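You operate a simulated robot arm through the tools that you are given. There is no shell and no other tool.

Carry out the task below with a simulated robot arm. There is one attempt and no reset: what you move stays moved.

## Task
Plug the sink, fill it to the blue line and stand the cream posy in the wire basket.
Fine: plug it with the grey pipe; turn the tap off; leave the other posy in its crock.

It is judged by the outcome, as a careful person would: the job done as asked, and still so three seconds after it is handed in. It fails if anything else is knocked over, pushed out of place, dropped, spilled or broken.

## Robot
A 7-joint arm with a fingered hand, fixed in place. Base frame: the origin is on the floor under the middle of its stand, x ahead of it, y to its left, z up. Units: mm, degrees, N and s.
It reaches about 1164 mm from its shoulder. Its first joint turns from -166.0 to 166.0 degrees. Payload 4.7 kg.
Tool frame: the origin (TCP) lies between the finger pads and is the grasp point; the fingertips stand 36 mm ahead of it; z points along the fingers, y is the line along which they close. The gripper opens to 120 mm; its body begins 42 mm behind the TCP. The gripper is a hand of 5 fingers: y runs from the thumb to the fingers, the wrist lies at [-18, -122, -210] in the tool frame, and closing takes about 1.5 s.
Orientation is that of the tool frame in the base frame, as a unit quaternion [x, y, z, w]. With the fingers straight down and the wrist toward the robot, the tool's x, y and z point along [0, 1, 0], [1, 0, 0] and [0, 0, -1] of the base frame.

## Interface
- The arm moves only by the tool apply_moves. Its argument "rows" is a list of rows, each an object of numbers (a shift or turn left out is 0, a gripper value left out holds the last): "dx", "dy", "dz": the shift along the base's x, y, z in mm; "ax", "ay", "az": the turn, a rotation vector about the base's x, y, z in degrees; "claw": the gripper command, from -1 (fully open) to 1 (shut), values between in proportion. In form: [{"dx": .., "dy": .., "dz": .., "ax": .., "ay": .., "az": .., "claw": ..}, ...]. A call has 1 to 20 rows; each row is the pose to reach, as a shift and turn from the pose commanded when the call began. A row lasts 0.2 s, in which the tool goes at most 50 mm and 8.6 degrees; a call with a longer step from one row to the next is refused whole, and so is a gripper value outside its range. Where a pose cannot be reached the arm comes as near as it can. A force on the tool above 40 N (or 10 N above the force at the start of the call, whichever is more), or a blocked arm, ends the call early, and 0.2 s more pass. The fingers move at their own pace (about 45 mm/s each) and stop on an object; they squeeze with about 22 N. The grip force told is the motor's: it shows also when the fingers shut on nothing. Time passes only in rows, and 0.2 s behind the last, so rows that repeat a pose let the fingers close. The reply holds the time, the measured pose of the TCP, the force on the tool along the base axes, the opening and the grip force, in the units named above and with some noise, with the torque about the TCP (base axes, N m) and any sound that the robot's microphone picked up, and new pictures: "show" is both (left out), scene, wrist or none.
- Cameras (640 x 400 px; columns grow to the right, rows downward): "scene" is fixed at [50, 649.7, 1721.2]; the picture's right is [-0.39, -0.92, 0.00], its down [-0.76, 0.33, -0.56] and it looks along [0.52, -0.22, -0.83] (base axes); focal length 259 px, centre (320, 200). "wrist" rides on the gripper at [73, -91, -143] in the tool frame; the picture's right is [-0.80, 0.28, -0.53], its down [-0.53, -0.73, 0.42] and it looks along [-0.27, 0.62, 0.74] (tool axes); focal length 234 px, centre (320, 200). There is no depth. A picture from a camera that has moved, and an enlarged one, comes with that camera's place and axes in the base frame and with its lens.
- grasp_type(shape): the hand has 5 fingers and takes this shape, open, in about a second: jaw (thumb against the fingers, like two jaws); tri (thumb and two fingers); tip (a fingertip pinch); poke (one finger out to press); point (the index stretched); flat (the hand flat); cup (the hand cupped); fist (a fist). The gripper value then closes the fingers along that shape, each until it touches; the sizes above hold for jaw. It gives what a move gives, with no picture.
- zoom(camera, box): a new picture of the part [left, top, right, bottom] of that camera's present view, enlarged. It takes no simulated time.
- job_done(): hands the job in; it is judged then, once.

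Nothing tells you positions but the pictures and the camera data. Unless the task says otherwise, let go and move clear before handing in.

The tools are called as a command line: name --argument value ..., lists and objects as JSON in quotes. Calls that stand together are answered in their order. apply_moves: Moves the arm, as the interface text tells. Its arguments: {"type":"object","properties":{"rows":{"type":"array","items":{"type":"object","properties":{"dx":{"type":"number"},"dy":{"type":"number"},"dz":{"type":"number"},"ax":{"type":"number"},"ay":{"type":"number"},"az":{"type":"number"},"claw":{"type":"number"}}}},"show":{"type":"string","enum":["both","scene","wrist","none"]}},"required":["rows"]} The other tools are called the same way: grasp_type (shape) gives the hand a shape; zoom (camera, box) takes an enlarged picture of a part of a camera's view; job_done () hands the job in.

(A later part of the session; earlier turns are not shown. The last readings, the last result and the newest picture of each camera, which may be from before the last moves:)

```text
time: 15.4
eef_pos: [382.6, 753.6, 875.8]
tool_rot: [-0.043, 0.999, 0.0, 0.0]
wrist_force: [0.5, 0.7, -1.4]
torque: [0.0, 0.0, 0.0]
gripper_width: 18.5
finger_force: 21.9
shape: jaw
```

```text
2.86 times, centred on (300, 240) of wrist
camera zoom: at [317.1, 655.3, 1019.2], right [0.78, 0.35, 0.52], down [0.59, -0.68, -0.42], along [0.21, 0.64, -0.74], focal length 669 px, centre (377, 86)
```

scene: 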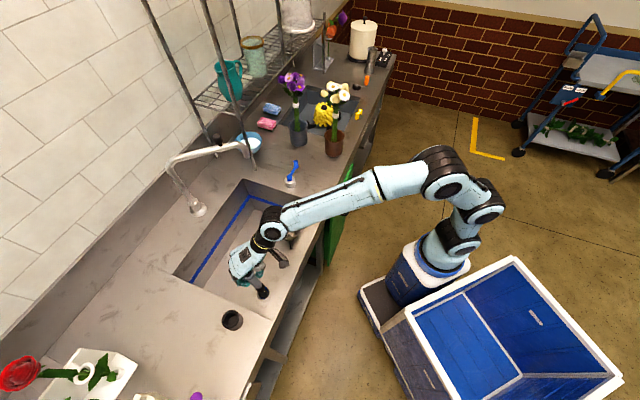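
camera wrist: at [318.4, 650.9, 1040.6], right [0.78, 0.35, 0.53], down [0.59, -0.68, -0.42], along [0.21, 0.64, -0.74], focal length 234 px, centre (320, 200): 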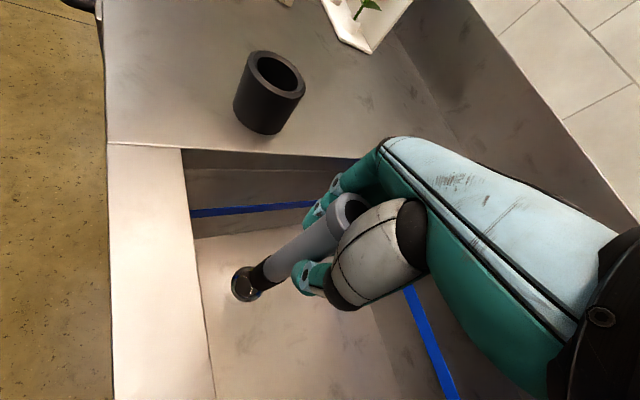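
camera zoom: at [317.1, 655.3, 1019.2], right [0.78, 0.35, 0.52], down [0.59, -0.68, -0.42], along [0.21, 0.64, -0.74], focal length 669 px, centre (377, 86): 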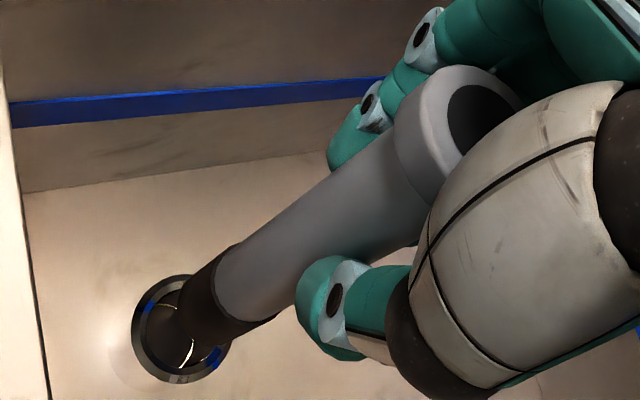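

The pipe hangs about 2° off vertical in the grip. I'll tip the hand to straighten it while keeping the bung over the drain, then look again.

apply_moves --rows '[{"dx": 2.5, "dy": -2.7, "ax": 0.7, "ay": 0.9}, {"dx": 5, "dy": -5.5, "ax": 1.4, "ay": 1.8}, {"dx": 5, "dy": -5.5, "ax": 1.4, "ay": 1.8}, {"dx": 5, "dy": -5.5, "ax": 1.4, "ay": 1.8}]' --show "none"

zoom --camera "scene" --box '[245, 270, 285, 300]'

zoom --camera "wrist" --box '[225, 255, 289, 305]'

zoom --camera "wrist" --box '[200, 170, 400, 310]'

```text
time: 16.4
eef_pos: [386.3, 747.6, 874.3]
tool_rot: [-0.044, 0.999, 0.013, -0.015]
wrist_force: [-1.0, 0.9, -2.8]
torque: [0.03, -0.03, -0.01]
gripper_width: 18.4
finger_force: 22.1
shape: jaw
```

```text
13.33 times, centred on (265, 285) of scene
camera zoom: at [50.0, 649.7, 1721.2], right [-0.39, -0.92, 0.0], down [-0.76, 0.33, -0.56], along [0.52, -0.22, -0.83], focal length 3449 px, centre (1053, -933)
```

zoom: 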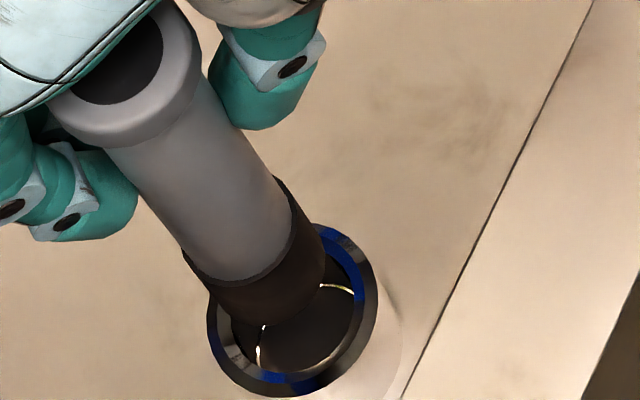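

```text
8.00 times, centred on (257, 280) of wrist
camera zoom: at [326.6, 646.8, 1018.6], right [0.79, 0.34, 0.51], down [0.58, -0.67, -0.46], along [0.19, 0.66, -0.73], focal length 1873 px, centre (824, -440)
```

zoom: 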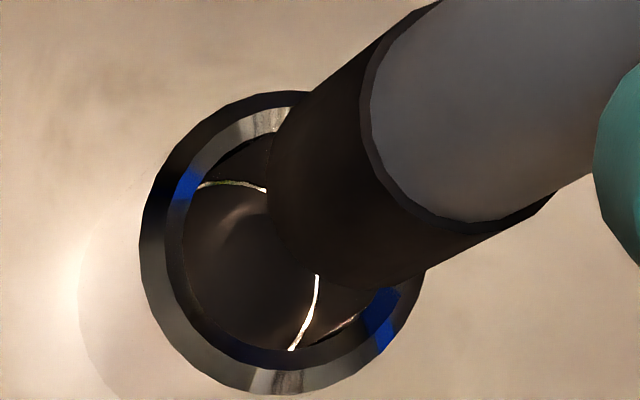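

```text
2.86 times, centred on (300, 240) of wrist
camera zoom: at [326.6, 646.8, 1018.6], right [0.79, 0.34, 0.51], down [0.58, -0.67, -0.46], along [0.19, 0.66, -0.73], focal length 669 px, centre (377, 86)
```

zoom: 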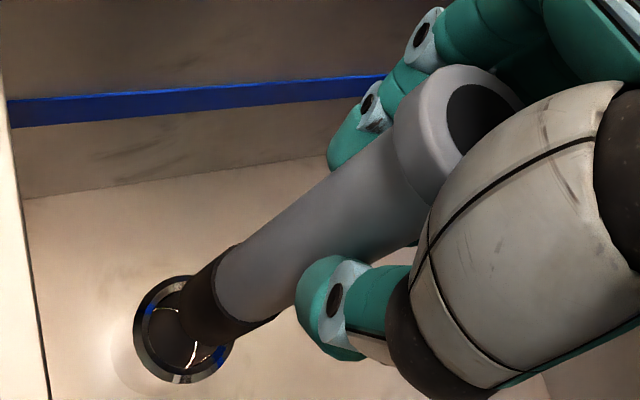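

Now it's close to vertical and within about 1 mm. A small final nudge, then I lower it into the drain while watching the force.

apply_moves --rows '[{"dx": 1, "dy": 1, "dz": -6}, {"dx": 1, "dy": 1, "dz": -12}, {"dx": 1, "dy": 1, "dz": -18}, {"dx": 1, "dy": 1, "dz": -24}, {"dx": 1, "dy": 1, "dz": -24}]' --show "none"

zoom --camera "scene" --box '[245, 270, 285, 300]'

zoom --camera "wrist" --box '[225, 255, 289, 305]'

```text
time: 17.6
eef_pos: [387.5, 748.9, 850.5]
tool_rot: [-0.044, 0.999, 0.013, -0.015]
wrist_force: [0.6, -0.4, -2.5]
torque: [0.04, 0.02, -0.02]
gripper_width: 18.4
finger_force: 21.8
shape: jaw
```

```text
13.33 times, centred on (265, 285) of scene
camera zoom: at [50.0, 649.7, 1721.2], right [-0.39, -0.92, 0.0], down [-0.76, 0.33, -0.56], along [0.52, -0.22, -0.83], focal length 3449 px, centre (1053, -933)
```

zoom: 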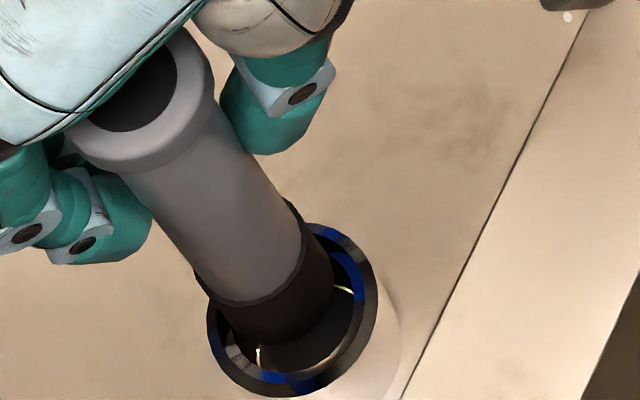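

```text
8.00 times, centred on (257, 280) of wrist
camera zoom: at [328.2, 648.1, 994.4], right [0.79, 0.34, 0.51], down [0.58, -0.67, -0.46], along [0.19, 0.66, -0.73], focal length 1873 px, centre (824, -440)
```

zoom: 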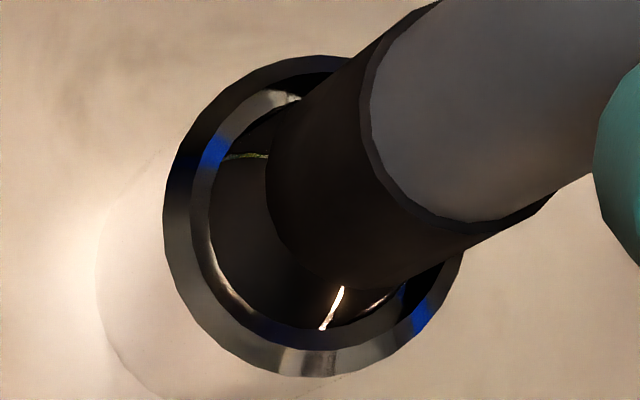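

apply_moves --rows '[{"dz": -5}, {"dz": -10}, {"dz": -15}, {"dz": -20}, {"dz": -20}]' --show "none"

zoom --camera "scene" --box '[245, 270, 285, 300]'

zoom --camera "wrist" --box '[225, 255, 289, 305]'

```text
time: 18.8
eef_pos: [388.1, 748.7, 830.6]
tool_rot: [-0.044, 0.999, 0.013, -0.016]
wrist_force: [-0.1, -1.0, -2.2]
torque: [0.0, 0.01, -0.03]
gripper_width: 18.4
finger_force: 22.3
shape: jaw
```

```text
13.33 times, centred on (265, 285) of scene
camera zoom: at [50.0, 649.7, 1721.2], right [-0.39, -0.92, 0.0], down [-0.76, 0.33, -0.56], along [0.52, -0.22, -0.83], focal length 3449 px, centre (1053, -933)
```

zoom: 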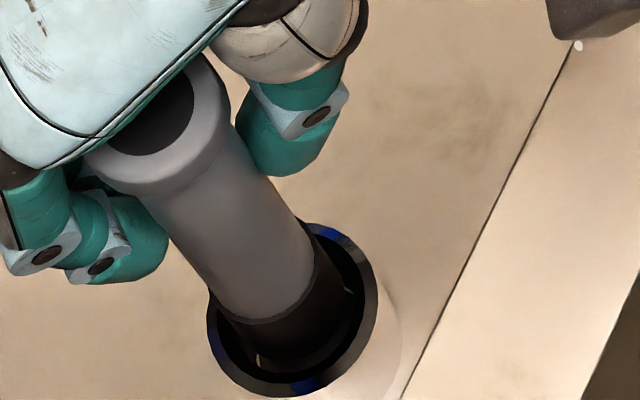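

```text
8.00 times, centred on (257, 280) of wrist
camera zoom: at [328.2, 647.9, 975.2], right [0.79, 0.34, 0.51], down [0.58, -0.67, -0.46], along [0.19, 0.66, -0.73], focal length 1873 px, centre (824, -440)
```

zoom: 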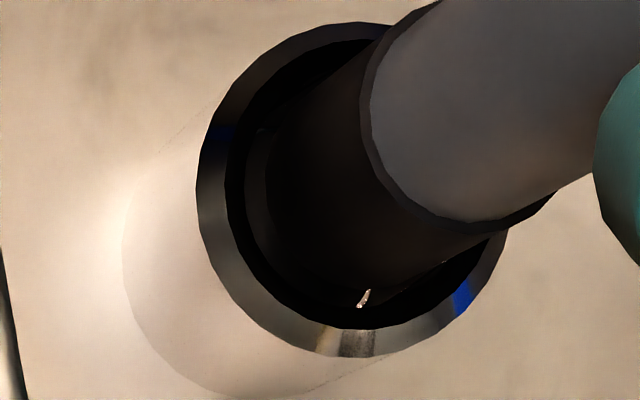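

The bung is going into the hole with no contact force. I'll keep lowering until it seats.

apply_moves --rows '[{"dz": -4}, {"dz": -8}, {"dz": -12}, {"dz": -16}, {"dz": -20}, {"dz": -20}]' --show "none"

zoom --camera "scene" --box '[245, 270, 285, 300]'

zoom --camera "wrist" --box '[225, 255, 289, 305]'

```text
time: 20.2
eef_pos: [388.8, 749.6, 811.7]
tool_rot: [-0.044, 0.999, 0.012, -0.016]
wrist_force: [-0.3, 0.4, -2.4]
torque: [0.0, 0.01, -0.03]
gripper_width: 18.4
finger_force: 21.9
shape: jaw
```

```text
13.33 times, centred on (265, 285) of scene
camera zoom: at [50.0, 649.7, 1721.2], right [-0.39, -0.92, 0.0], down [-0.76, 0.33, -0.56], along [0.52, -0.22, -0.83], focal length 3449 px, centre (1053, -933)
```

zoom: 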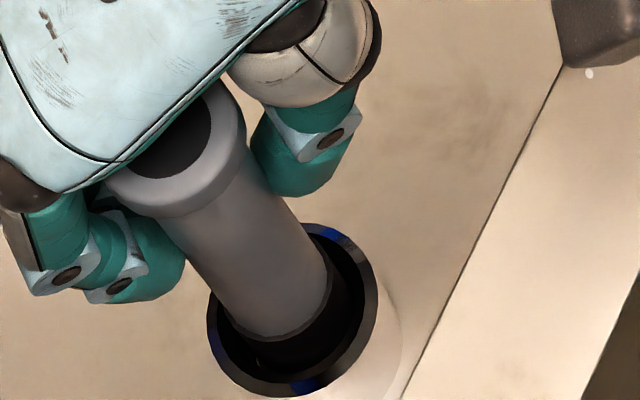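

```text
8.00 times, centred on (257, 280) of wrist
camera zoom: at [328.6, 647.7, 955.1], right [0.79, 0.34, 0.51], down [0.58, -0.67, -0.46], along [0.19, 0.66, -0.73], focal length 1873 px, centre (824, -440)
```

zoom: 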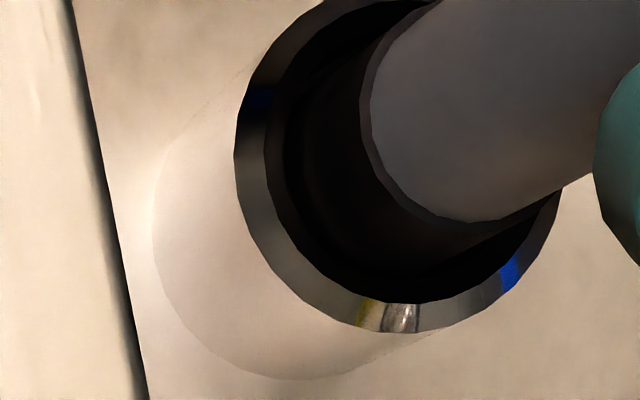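

apply_moves --rows '[{"dz": -3}, {"dz": -6}, {"dz": -9}, {"dz": -12}, {"dz": -15}, {"dz": -15}]' --show "none"

zoom --camera "scene" --box '[245, 270, 285, 300]'

zoom --camera "wrist" --box '[225, 255, 289, 305]'

```text
time: 21.6
eef_pos: [388.2, 750.8, 795.5]
tool_rot: [-0.044, 0.999, 0.012, -0.015]
wrist_force: [0.8, 0.9, -2.6]
torque: [0.03, -0.02, 0.0]
gripper_width: 18.2
finger_force: 22.1
shape: jaw
```

```text
13.33 times, centred on (265, 285) of scene
camera zoom: at [50.0, 649.7, 1721.2], right [-0.39, -0.92, 0.0], down [-0.76, 0.33, -0.56], along [0.52, -0.22, -0.83], focal length 3449 px, centre (1053, -933)
```

zoom: 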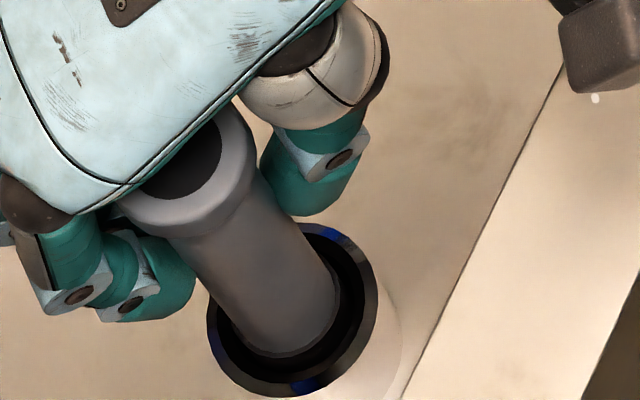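

```text
8.00 times, centred on (257, 280) of wrist
camera zoom: at [327.9, 648.3, 939.9], right [0.79, 0.34, 0.51], down [0.58, -0.67, -0.46], along [0.19, 0.66, -0.73], focal length 1873 px, centre (824, -440)
```

zoom: 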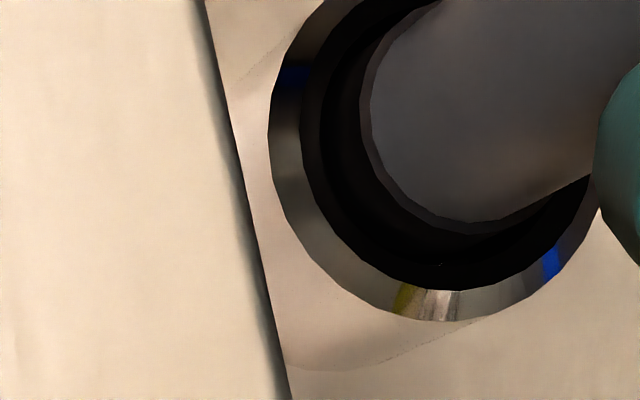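

apply_moves --rows '[{"dz": -3}, {"dz": -6}, {"dz": -9}, {"dz": -12}, {"dz": -12}]' --show "none"

zoom --camera "scene" --box '[245, 270, 285, 300]'

zoom --camera "wrist" --box '[225, 245, 305, 305]'

```text
time: 22.7
eef_pos: [387.7, 752.4, 791.9]
tool_rot: [-0.043, 0.999, 0.02, -0.013]
wrist_force: [0.2, -4.9, 13.2]
torque: [-0.19, 0.05, 0.03]
gripper_width: 20.4
finger_force: 22.3
shape: jaw
stopped in row 5: the force on the tool passed its limit at 41 N (the readings are from after the stop); the commanded pose is now the measured one
```

```text
13.33 times, centred on (265, 285) of scene
camera zoom: at [50.0, 649.7, 1721.2], right [-0.39, -0.92, 0.0], down [-0.76, 0.33, -0.56], along [0.52, -0.22, -0.83], focal length 3449 px, centre (1053, -933)
```

zoom: 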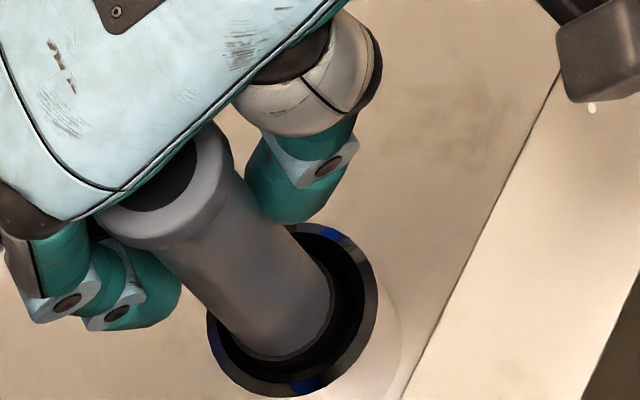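

```text
6.67 times, centred on (265, 275) of wrist
camera zoom: at [327.5, 649.7, 935.8], right [0.79, 0.33, 0.52], down [0.58, -0.67, -0.47], along [0.19, 0.67, -0.72], focal length 1561 px, centre (687, -300)
```

zoom: 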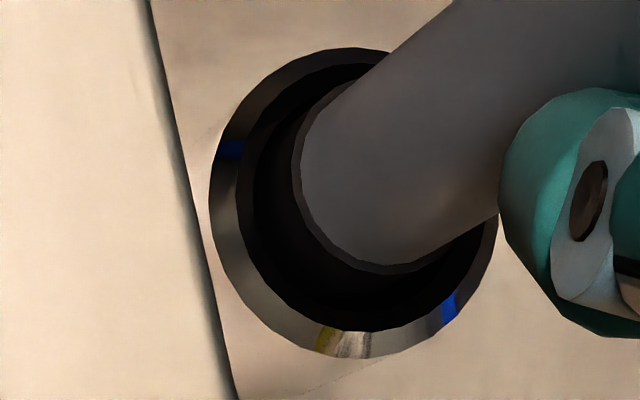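

The bung met something at z≈792 with a sideways reaction toward −y, so it's slightly off centre. I'll ease up 3 mm, shift 2 mm toward −y, and press gently again.

apply_moves --rows '[{"dz": 3}, {"dz": 4, "dy": -1}, {"dz": 4, "dy": -2}, {"dz": 4, "dy": -2}]' --show "none"

zoom --camera "scene" --box '[240, 265, 290, 300]'

zoom --camera "wrist" --box '[225, 225, 325, 305]'

```text
time: 23.7
eef_pos: [388.3, 749.6, 794.8]
tool_rot: [-0.043, 0.999, 0.017, -0.014]
wrist_force: [-0.2, 0.6, -1.0]
torque: [0.03, -0.01, 0.01]
gripper_width: 19.7
finger_force: 21.8
shape: jaw
```

```text
11.43 times, centred on (265, 282) of scene
camera zoom: at [50.0, 649.7, 1721.2], right [-0.39, -0.92, 0.0], down [-0.76, 0.33, -0.56], along [0.52, -0.22, -0.83], focal length 2956 px, centre (949, -743)
```

zoom: 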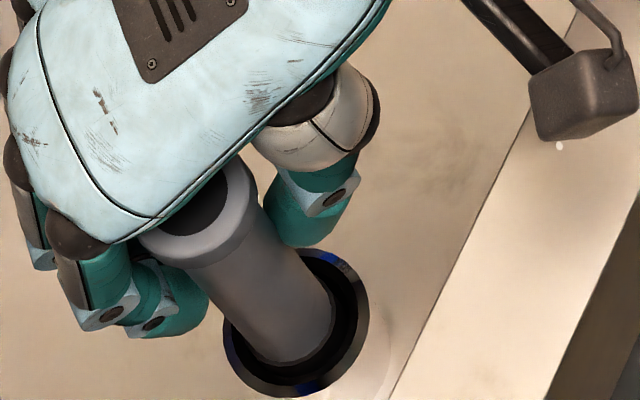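

```text
5.00 times, centred on (275, 265) of wrist
camera zoom: at [327.4, 647.8, 937.3], right [0.79, 0.33, 0.51], down [0.58, -0.67, -0.46], along [0.19, 0.67, -0.72], focal length 1171 px, centre (545, -125)
```

zoom: 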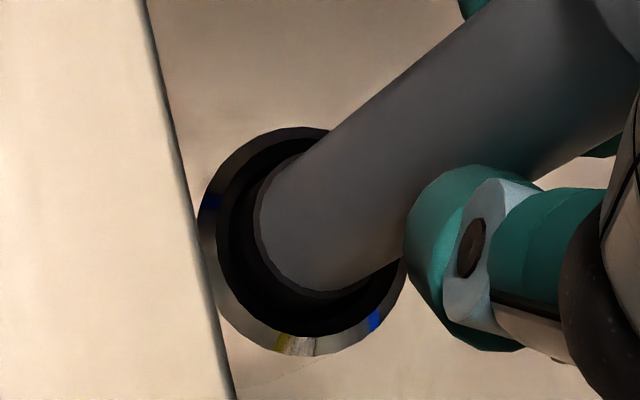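

apply_moves --rows '[{"dx": 1.5}, {"dx": 1.5, "dz": -1}, {"dx": 1.5, "dz": -2}, {"dx": 1.5, "dz": -3}, {"dx": 1.5, "dz": -4}, {"dx": 1.5, "dz": -5}]' --show "none"

zoom --camera "scene" --box '[240, 265, 290, 300]'

zoom --camera "wrist" --box '[225, 225, 325, 305]'

```text
time: 25.1
eef_pos: [390.8, 751.7, 793.6]
tool_rot: [-0.043, 0.999, 0.02, -0.013]
wrist_force: [-0.3, -1.3, 19.5]
torque: [0.0, 0.08, 0.02]
gripper_width: 20.4
finger_force: 21.6
shape: jaw
```

```text
11.43 times, centred on (265, 282) of scene
camera zoom: at [50.0, 649.7, 1721.2], right [-0.39, -0.92, 0.0], down [-0.76, 0.33, -0.56], along [0.52, -0.22, -0.83], focal length 2956 px, centre (949, -743)
```

zoom: 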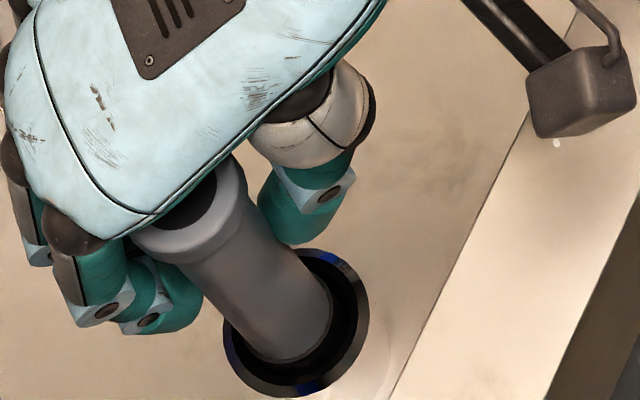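

```text
5.00 times, centred on (275, 265) of wrist
camera zoom: at [329.1, 648.3, 935.3], right [0.79, 0.33, 0.52], down [0.58, -0.67, -0.47], along [0.19, 0.67, -0.72], focal length 1171 px, centre (545, -125)
```

zoom: 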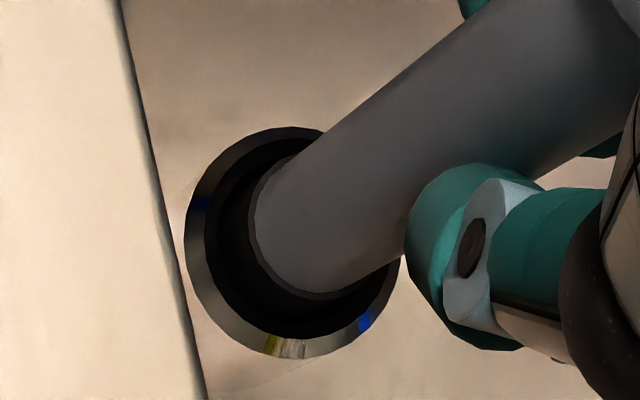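

The pipe bottoms out with about 20 N straight up and almost no sideways force, so it looks seated. I'll relax the push, open the hand partway and look.

apply_moves --rows '[{"dz": 2, "claw": 1}, {"dz": 3, "claw": 0.6}, {"dz": 3, "claw": 0.3}, {"dz": 3, "claw": 0}, {"dz": 3, "claw": -0.2}, {"dz": 3, "claw": -0.2}, {"dz": 3, "claw": -0.2}, {"dz": 3, "claw": -0.2}]' --show "none"

zoom --camera "scene" --box '[230, 255, 294, 300]'

zoom --camera "wrist" --box '[200, 170, 400, 310]'

```text
time: 26.9
eef_pos: [390.4, 750.8, 793.5]
tool_rot: [-0.043, 0.999, 0.018, -0.015]
wrist_force: [-0.1, 0.5, -0.6]
torque: [0.0, -0.01, -0.02]
gripper_width: 71.8
finger_force: 0.0
shape: jaw
```

```text
8.89 times, centred on (262, 278) of scene
camera zoom: at [50.0, 649.7, 1721.2], right [-0.39, -0.92, 0.0], down [-0.76, 0.33, -0.56], along [0.52, -0.22, -0.83], focal length 2300 px, centre (836, -489)
```

zoom: 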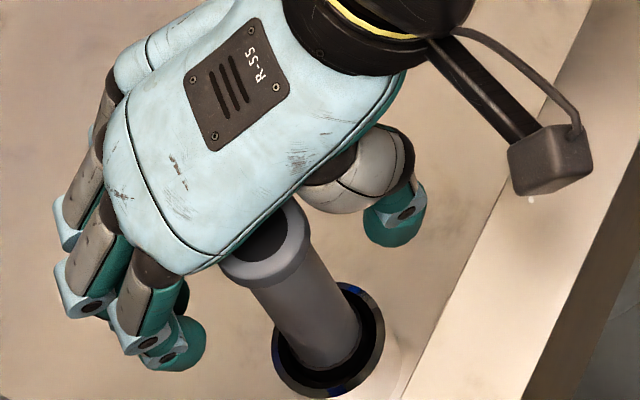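

```text
2.86 times, centred on (300, 240) of wrist
camera zoom: at [329.0, 648.1, 935.7], right [0.79, 0.33, 0.51], down [0.58, -0.67, -0.46], along [0.19, 0.67, -0.72], focal length 669 px, centre (377, 86)
```

zoom: 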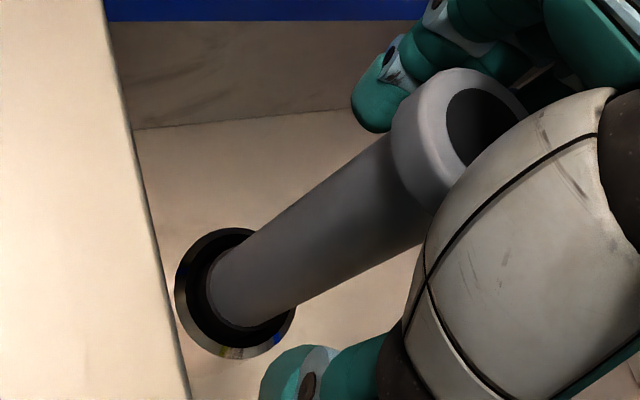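

The pipe stands by itself in the drain. I'll retract straight up.

apply_moves --rows '[{"dz": 10}, {"dz": 25}, {"dz": 45}, {"dz": 70}, {"dz": 100}, {"dz": 140}, {"dz": 180}, {"dz": 220}, {"dz": 260}, {"dz": 300}, {"dz": 300}]' --show "both"

zoom --camera "scene" --box '[230, 255, 294, 300]'

zoom --camera "wrist" --box '[160, 220, 320, 340]'

```text
time: 29.3
eef_pos: [389.4, 748.9, 1091.2]
tool_rot: [-0.042, 0.999, 0.018, -0.014]
wrist_force: [-0.1, -0.3, 0.2]
torque: [0.02, -0.02, 0.01]
gripper_width: 71.5
finger_force: 0.1
shape: jaw
camera wrist: at [328.0, 646.2, 1233.7], right [0.79, 0.33, 0.51], down [0.58, -0.67, -0.46], along [0.19, 0.67, -0.72], focal length 234 px, centre (320, 200)
```

scene: 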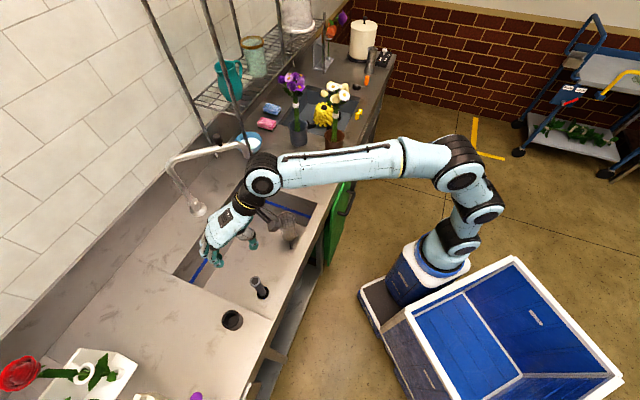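
wrist: 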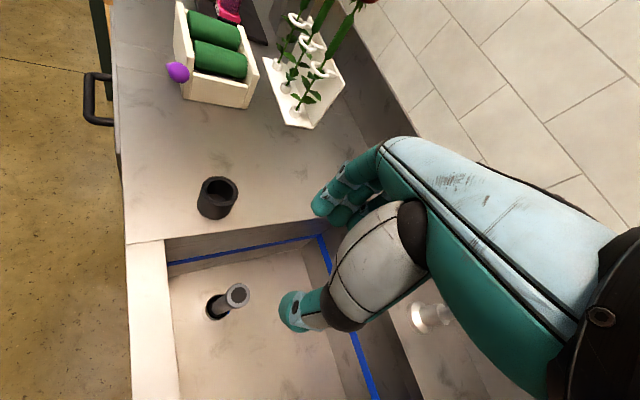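

```text
8.89 times, centred on (262, 278) of scene
camera zoom: at [50.0, 649.7, 1721.2], right [-0.39, -0.92, 0.0], down [-0.76, 0.33, -0.56], along [0.52, -0.22, -0.83], focal length 2300 px, centre (836, -489)
```

zoom: 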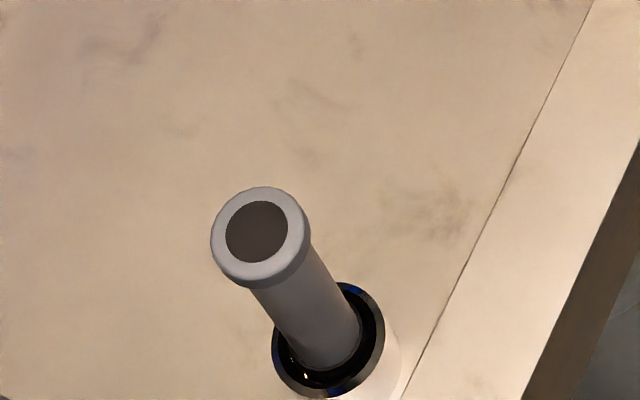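

```text
3.33 times, centred on (240, 280) of wrist
camera zoom: at [328.0, 646.2, 1233.7], right [0.79, 0.33, 0.51], down [0.58, -0.67, -0.46], along [0.19, 0.67, -0.72], focal length 781 px, centre (587, -67)
```

zoom: 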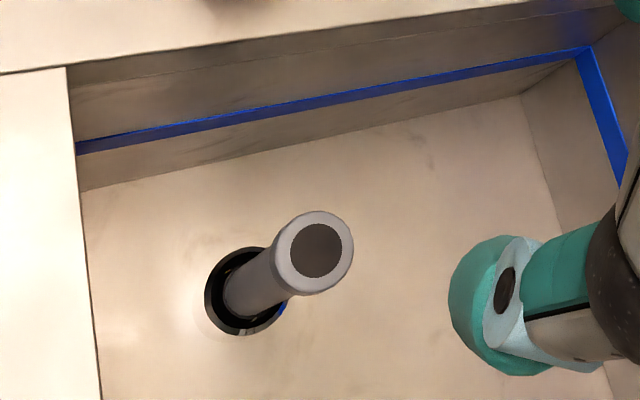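

The pipe is upright in the drain, and the spout outlet works out at about (708, 639, 1070), which looks to be over the sink. Next I'll look closely at the posy, basket and lever from the wrist camera.

apply_moves --rows '[{"dx": 5, "dy": -40, "dz": 15, "ax": -1.0, "ay": -1.4, "az": -6, "claw": -1}, {"dx": 10, "dy": -80, "dz": 30, "ax": -1.4, "ay": -1.8, "az": -12}, {"dx": 20, "dy": -120, "dz": 45, "ax": -1.4, "ay": -1.8, "az": -18}, {"dx": 30, "dy": -160, "dz": 60, "ax": -1.4, "ay": -1.8, "az": -25}, {"dx": 45, "dy": -200, "dz": 70, "ax": -1.4, "ay": -1.8, "az": -32}, {"dx": 60, "dy": -240, "dz": 75, "ax": -1.4, "ay": -1.8, "az": -40}, {"dx": 80, "dy": -280, "dz": 75, "ax": -1.4, "ay": -1.8, "az": -48}, {"dx": 100, "dy": -320, "dz": 75, "ax": -1.4, "ay": -1.8, "az": -56}, {"dx": 120, "dy": -360, "dz": 75, "ax": -1.4, "ay": -1.8, "az": -64}, {"dx": 120, "dy": -360, "dz": 75, "ax": -1.4, "ay": -1.8, "az": -64}]' --show "both"

```text
time: 31.5
eef_pos: [508.2, 392.1, 1164.9]
tool_rot: [0.494, 0.87, 0.011, 0.012]
wrist_force: [0.6, -0.1, -0.7]
torque: [0.0, -0.01, -0.01]
gripper_width: 119.6
finger_force: 0.1
shape: jaw
camera wrist: at [388.3, 405.6, 1306.8], right [0.64, -0.55, 0.54], down [-0.34, -0.83, -0.44], along [0.69, 0.09, -0.72], focal length 234 px, centre (320, 200)
```

scene: 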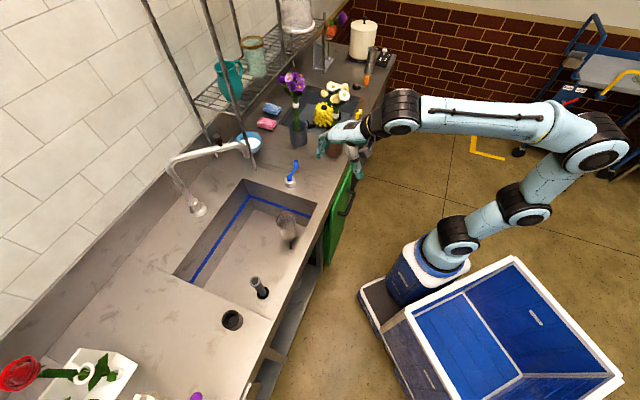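
wrist: 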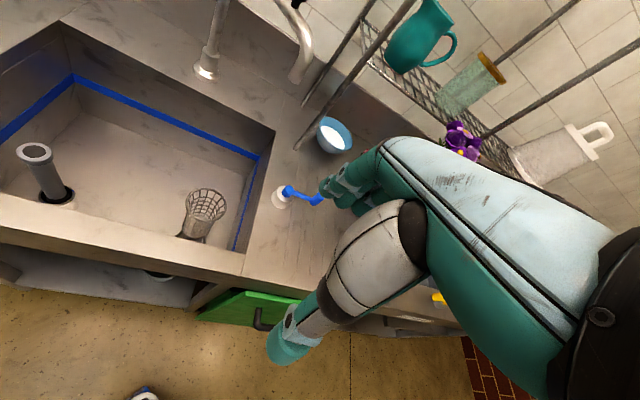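

zoom --camera "wrist" --box '[150, 160, 330, 272]'

zoom --camera "wrist" --box '[180, 0, 340, 100]'

zoom --camera "wrist" --box '[0, 120, 130, 220]'

zoom --camera "scene" --box '[265, 60, 385, 165]'

zoom --camera "scene" --box '[265, 195, 315, 255]'

```text
3.56 times, centred on (240, 216) of wrist
camera zoom: at [388.3, 405.6, 1306.8], right [0.64, -0.55, 0.54], down [-0.34, -0.83, -0.44], along [0.69, 0.09, -0.72], focal length 833 px, centre (604, 143)
```

zoom: 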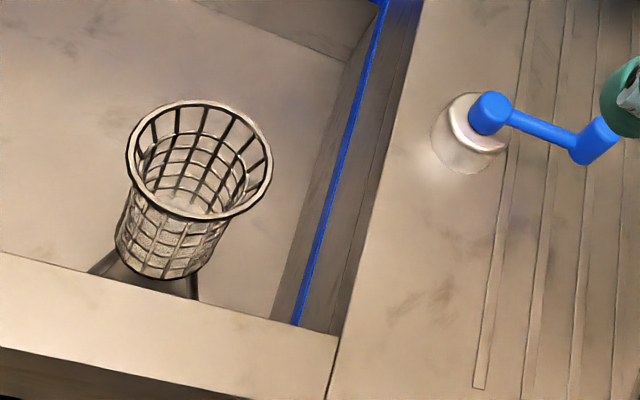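

```text
4.00 times, centred on (260, 50) of wrist
camera zoom: at [388.3, 405.6, 1306.8], right [0.64, -0.55, 0.54], down [-0.34, -0.83, -0.44], along [0.69, 0.09, -0.72], focal length 937 px, centre (560, 800)
```

zoom: 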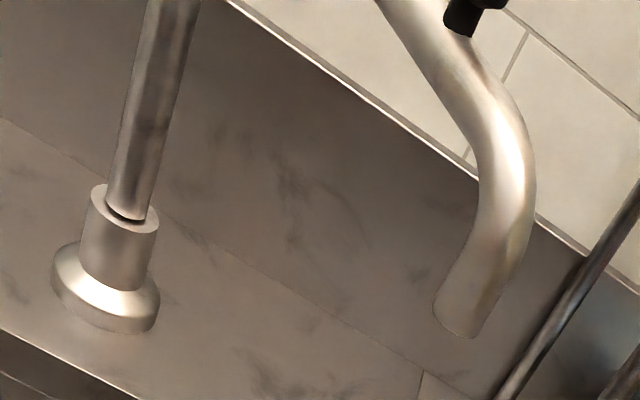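

```text
4.00 times, centred on (65, 170) of wrist
camera zoom: at [388.3, 405.6, 1306.8], right [0.64, -0.55, 0.54], down [-0.34, -0.83, -0.44], along [0.69, 0.09, -0.72], focal length 937 px, centre (1340, 320)
```

zoom: 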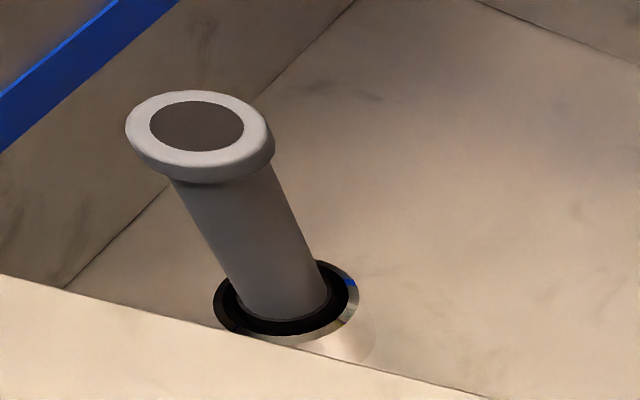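

```text
3.81 times, centred on (325, 112) of scene
camera zoom: at [50.0, 649.7, 1721.2], right [-0.39, -0.92, 0.0], down [-0.76, 0.33, -0.56], along [0.52, -0.22, -0.83], focal length 986 px, centre (301, 533)
```

zoom: 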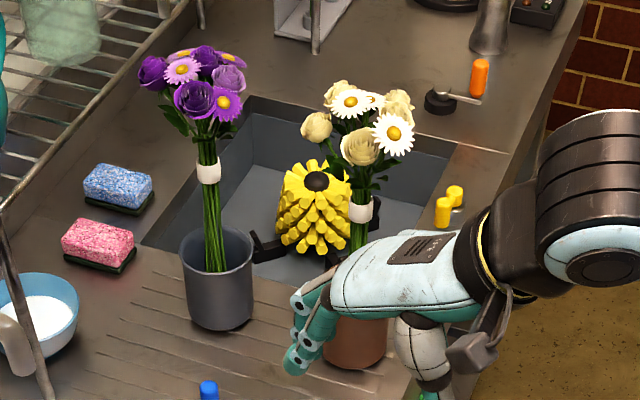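

```text
6.67 times, centred on (290, 225) of scene
camera zoom: at [50.0, 649.7, 1721.2], right [-0.39, -0.92, 0.0], down [-0.76, 0.33, -0.56], along [0.52, -0.22, -0.83], focal length 1725 px, centre (520, 33)
```

zoom: 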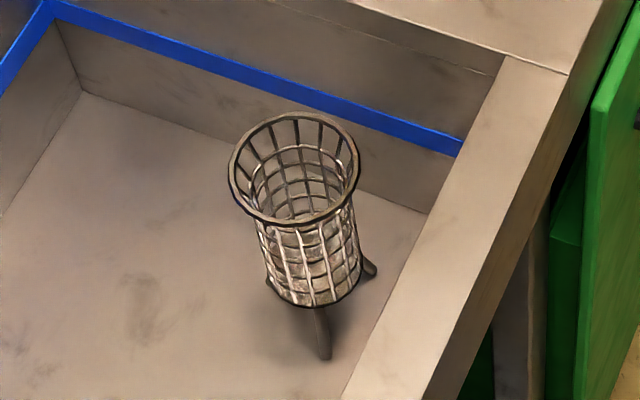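

The drain turns out to be a raised collar with its top at z≈687; the sink floor is about 640, the counter 882 and the blue line about 756. The outlet falls about 35 mm inside the right wall, so the spout can stay where it is. Now I'll look at the posies from the side.

apply_moves --rows '[{"dx": -10, "dy": -40, "az": -7}, {"dx": -20, "dy": -80, "az": -14}, {"dx": -30, "dy": -120, "az": -21}, {"dx": -40, "dy": -160, "az": -29}, {"dx": -45, "dy": -200, "az": -37}, {"dx": -45, "dy": -235, "az": -45}, {"dx": -45, "dy": -265, "az": -53}, {"dx": -45, "dy": -290, "az": -60}, {"dx": -45, "dy": -300, "az": -60}]' --show "both"

```text
time: 33.5
eef_pos: [463.6, 92.3, 1168.9]
tool_rot: [0.862, 0.506, 0.003, 0.016]
wrist_force: [0.4, -0.3, -0.1]
torque: [-0.04, -0.01, -0.01]
gripper_width: 119.5
finger_force: 0.0
shape: jaw
camera wrist: at [416.5, 202.0, 1308.6], right [-0.16, -0.83, 0.54], down [-0.89, -0.12, -0.44], along [0.43, -0.55, -0.72], focal length 234 px, centre (320, 200)
```

scene: 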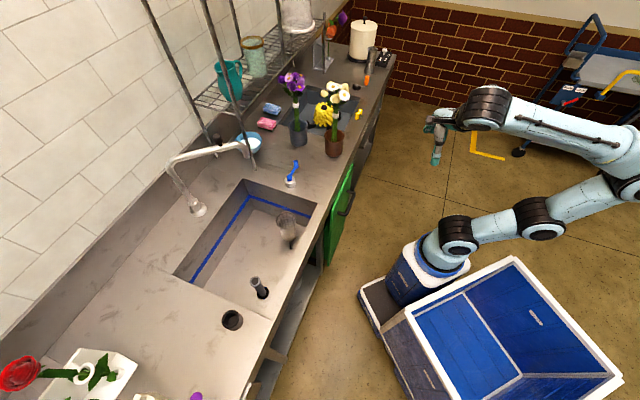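
wrist: 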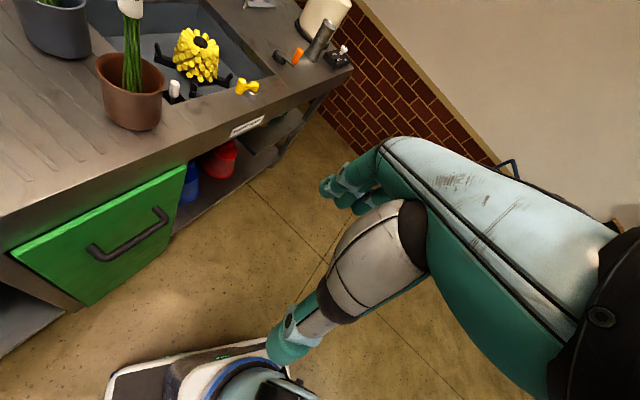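

apply_moves --rows '[{"az": 8}, {"az": 16}, {"az": 24}, {"az": 30}, {"az": 30, "ay": -5}, {"az": 30, "ay": -10}, {"az": 30, "ay": -10}]' --show "wrist"

```text
time: 35.1
eef_pos: [464.4, 90.2, 1169.2]
tool_rot: [0.698, 0.709, 0.081, 0.059]
wrist_force: [-0.9, -0.2, 0.0]
torque: [0.03, -0.04, 0.01]
gripper_width: 119.8
finger_force: 0.1
shape: jaw
camera wrist: at [345.0, 156.2, 1294.1], right [0.19, -0.82, 0.54], down [-0.62, -0.53, -0.58], along [0.76, -0.23, -0.61], focal length 234 px, centre (320, 200)
```

wrist: 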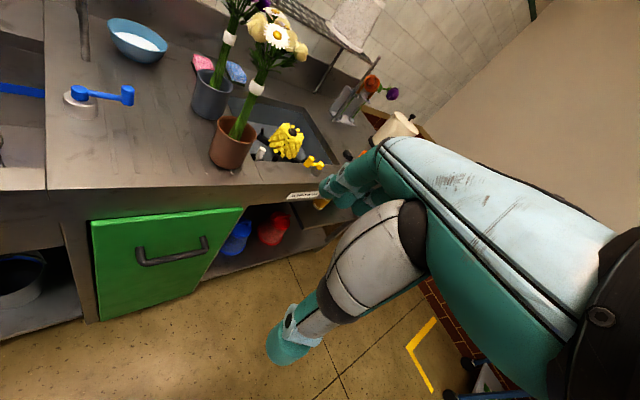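

Good side view. I'll zoom in on the posies and the blue lever.

zoom --camera "wrist" --box '[180, 0, 340, 180]'

zoom --camera "wrist" --box '[215, 0, 315, 62]'

zoom --camera "wrist" --box '[50, 70, 150, 132]'

zoom --camera "scene" --box '[310, 75, 360, 165]'

```text
2.22 times, centred on (260, 90) of wrist
camera zoom: at [345.0, 156.2, 1294.1], right [0.19, -0.82, 0.54], down [-0.62, -0.53, -0.58], along [0.76, -0.23, -0.61], focal length 520 px, centre (453, 444)
```

zoom: 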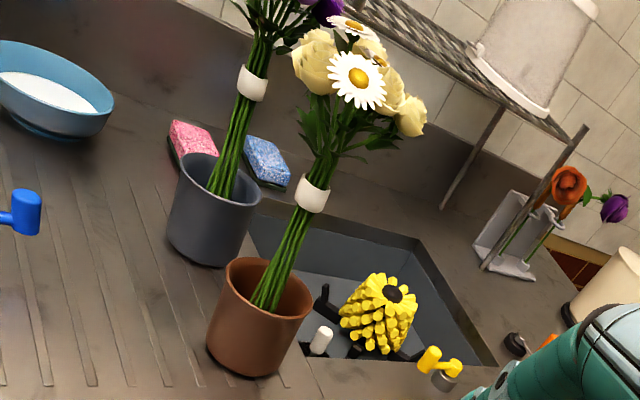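

```text
6.40 times, centred on (265, 31) of wrist
camera zoom: at [345.0, 156.2, 1294.1], right [0.19, -0.82, 0.54], down [-0.62, -0.53, -0.58], along [0.76, -0.23, -0.61], focal length 1499 px, centre (672, 1282)
```

zoom: 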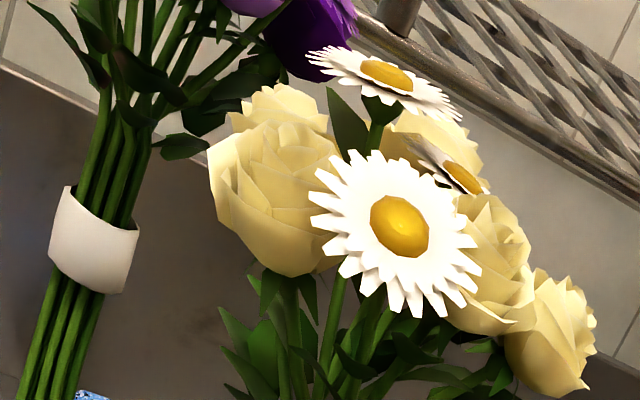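

```text
6.40 times, centred on (100, 101) of wrist
camera zoom: at [345.0, 156.2, 1294.1], right [0.19, -0.82, 0.54], down [-0.62, -0.53, -0.58], along [0.76, -0.23, -0.61], focal length 1499 px, centre (1728, 834)
```

zoom: 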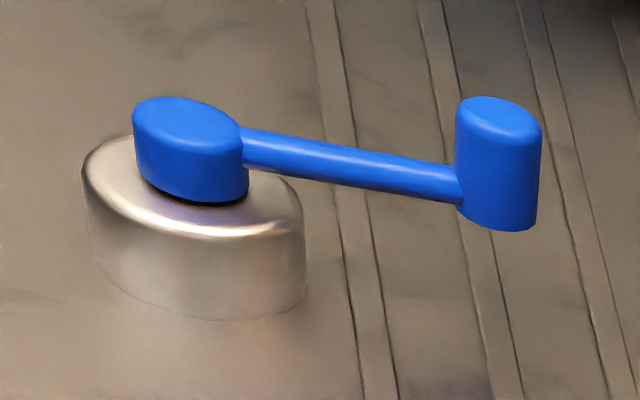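

```text
4.44 times, centred on (335, 120) of scene
camera zoom: at [50.0, 649.7, 1721.2], right [-0.39, -0.92, 0.0], down [-0.76, 0.33, -0.56], along [0.52, -0.22, -0.83], focal length 1150 px, centre (253, 556)
```

zoom: 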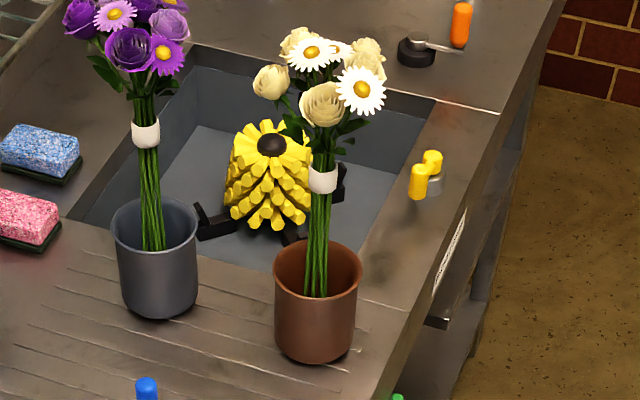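

Now I have better numbers. The brown crock is at (788, 269) with its rim near z 978, and the cream posy's band is around (797, 266, 1077) with flower heads above about 1140. I'll try the "tri" shape here in free space to see how the hand looks.

grasp_type --shape "tri"

zoom --camera "wrist" --box '[240, 120, 480, 380]'

zoom --camera "scene" --box '[400, 80, 520, 180]'

```text
time: 36.0
eef_pos: [464.5, 90.6, 1168.2]
tool_rot: [0.697, 0.71, 0.081, 0.058]
wrist_force: [0.5, -0.3, 0.1]
torque: [-0.02, 0.0, 0.0]
gripper_width: 119.7
finger_force: 0.1
shape: tri
```

```text
1.54 times, centred on (360, 250) of wrist
camera zoom: at [345.0, 156.3, 1294.1], right [0.19, -0.82, 0.55], down [-0.62, -0.53, -0.58], along [0.76, -0.23, -0.61], focal length 360 px, centre (258, 123)
```

zoom: 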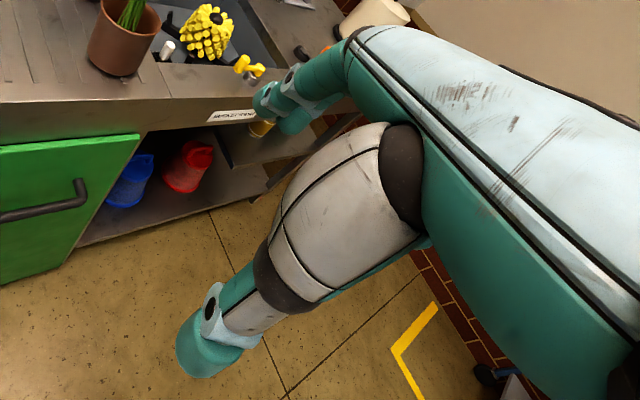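

```text
4.00 times, centred on (460, 130) of scene
camera zoom: at [50.0, 649.7, 1721.2], right [-0.39, -0.92, 0.0], down [-0.76, 0.33, -0.56], along [0.52, -0.22, -0.83], focal length 1035 px, centre (-240, 480)
```

zoom: 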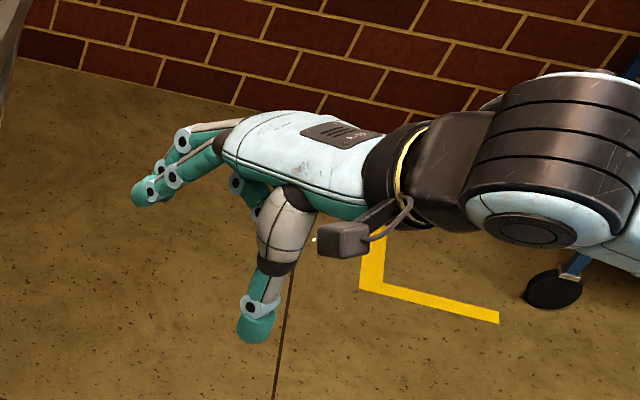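

In "tri" the index and middle fingers on the camera side do the gripping, so with the hand nearly horizontal they'll close around the band below the flower heads. I'll roll the hand to point sideways, well clear of everything.

apply_moves --rows '[{"dx": 10, "dy": 29, "dz": -2, "ax": -7.68, "ay": -0.78, "az": 1.28}, {"dx": 20, "dy": 58, "dz": -4, "ax": -15.36, "ay": -1.56, "az": 2.56}, {"dx": 30, "dy": 87, "dz": -6, "ax": -23.04, "ay": -2.34, "az": 3.84}, {"dx": 40, "dy": 116, "dz": -8, "ax": -30.72, "ay": -3.12, "az": 5.12}, {"dx": 50, "dy": 145, "dz": -10, "ax": -38.4, "ay": -3.9, "az": 6.4}, {"dx": 60, "dy": 174, "dz": -12, "ax": -46.08, "ay": -4.68, "az": 7.68}, {"dx": 70, "dy": 203, "dz": -14, "ax": -53.76, "ay": -5.46, "az": 8.96}, {"dx": 80, "dy": 232, "dz": -16, "ax": -61.44, "ay": -6.24, "az": 10.24}, {"dx": 90, "dy": 261, "dz": -18, "ax": -69.12, "ay": -7.02, "az": 11.52}, {"dx": 96, "dy": 290, "dz": -19, "ax": -76.8, "ay": -7.8, "az": 12.8}, {"dx": 96, "dy": 290, "dz": -19, "ax": -76.8, "ay": -7.8, "az": 12.8}, {"dx": 96, "dy": 290, "dz": -19, "ax": -76.8, "ay": -7.8, "az": 12.8}]' --show "both"

```text
time: 38.6
eef_pos: [559.5, 381.4, 1149.2]
tool_rot: [0.426, 0.669, -0.328, 0.514]
wrist_force: [-0.2, 0.3, 1.0]
torque: [-0.01, 0.02, -0.01]
gripper_width: 119.7
finger_force: 0.0
shape: tri
camera wrist: at [410.4, 484.6, 1117.1], right [0.13, 0.39, 0.91], down [-0.43, -0.81, 0.4], along [0.89, -0.45, 0.07], focal length 234 px, centre (320, 200)
```

scene: 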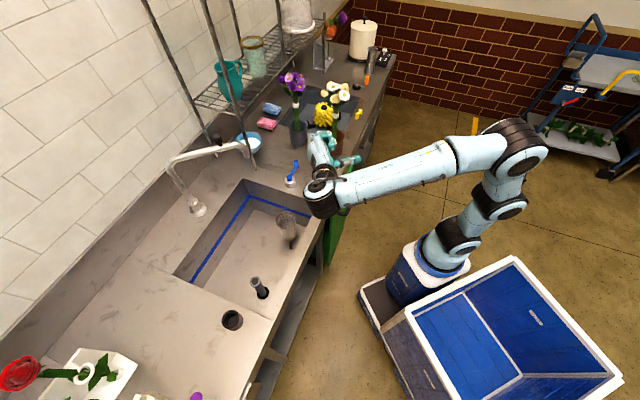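
wrist: 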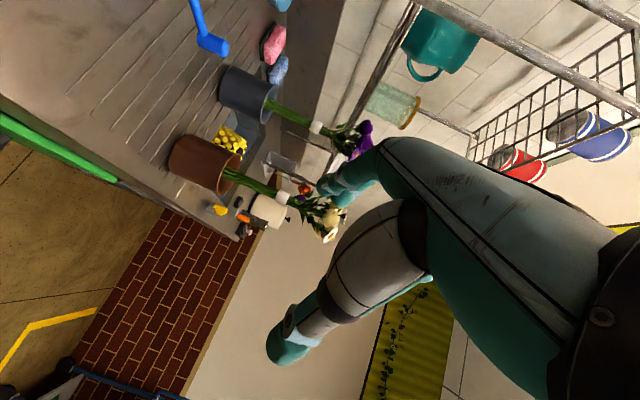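

zoom --camera "wrist" --box '[160, 100, 360, 260]'

zoom --camera "scene" --box '[270, 60, 390, 220]'

```text
2.50 times, centred on (260, 180) of wrist
camera zoom: at [410.4, 484.6, 1117.1], right [0.13, 0.39, 0.91], down [-0.43, -0.81, 0.4], along [0.89, -0.45, 0.07], focal length 585 px, centre (470, 250)
```

zoom: 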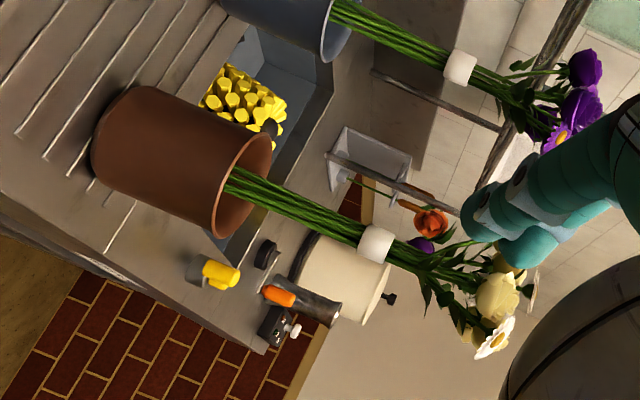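

```text
2.50 times, centred on (330, 140) of scene
camera zoom: at [50.0, 649.7, 1721.2], right [-0.39, -0.92, 0.0], down [-0.76, 0.33, -0.56], along [0.52, -0.22, -0.83], focal length 647 px, centre (295, 350)
```

zoom: 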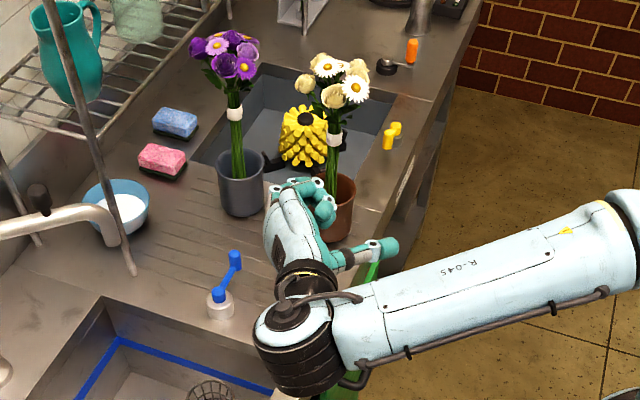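

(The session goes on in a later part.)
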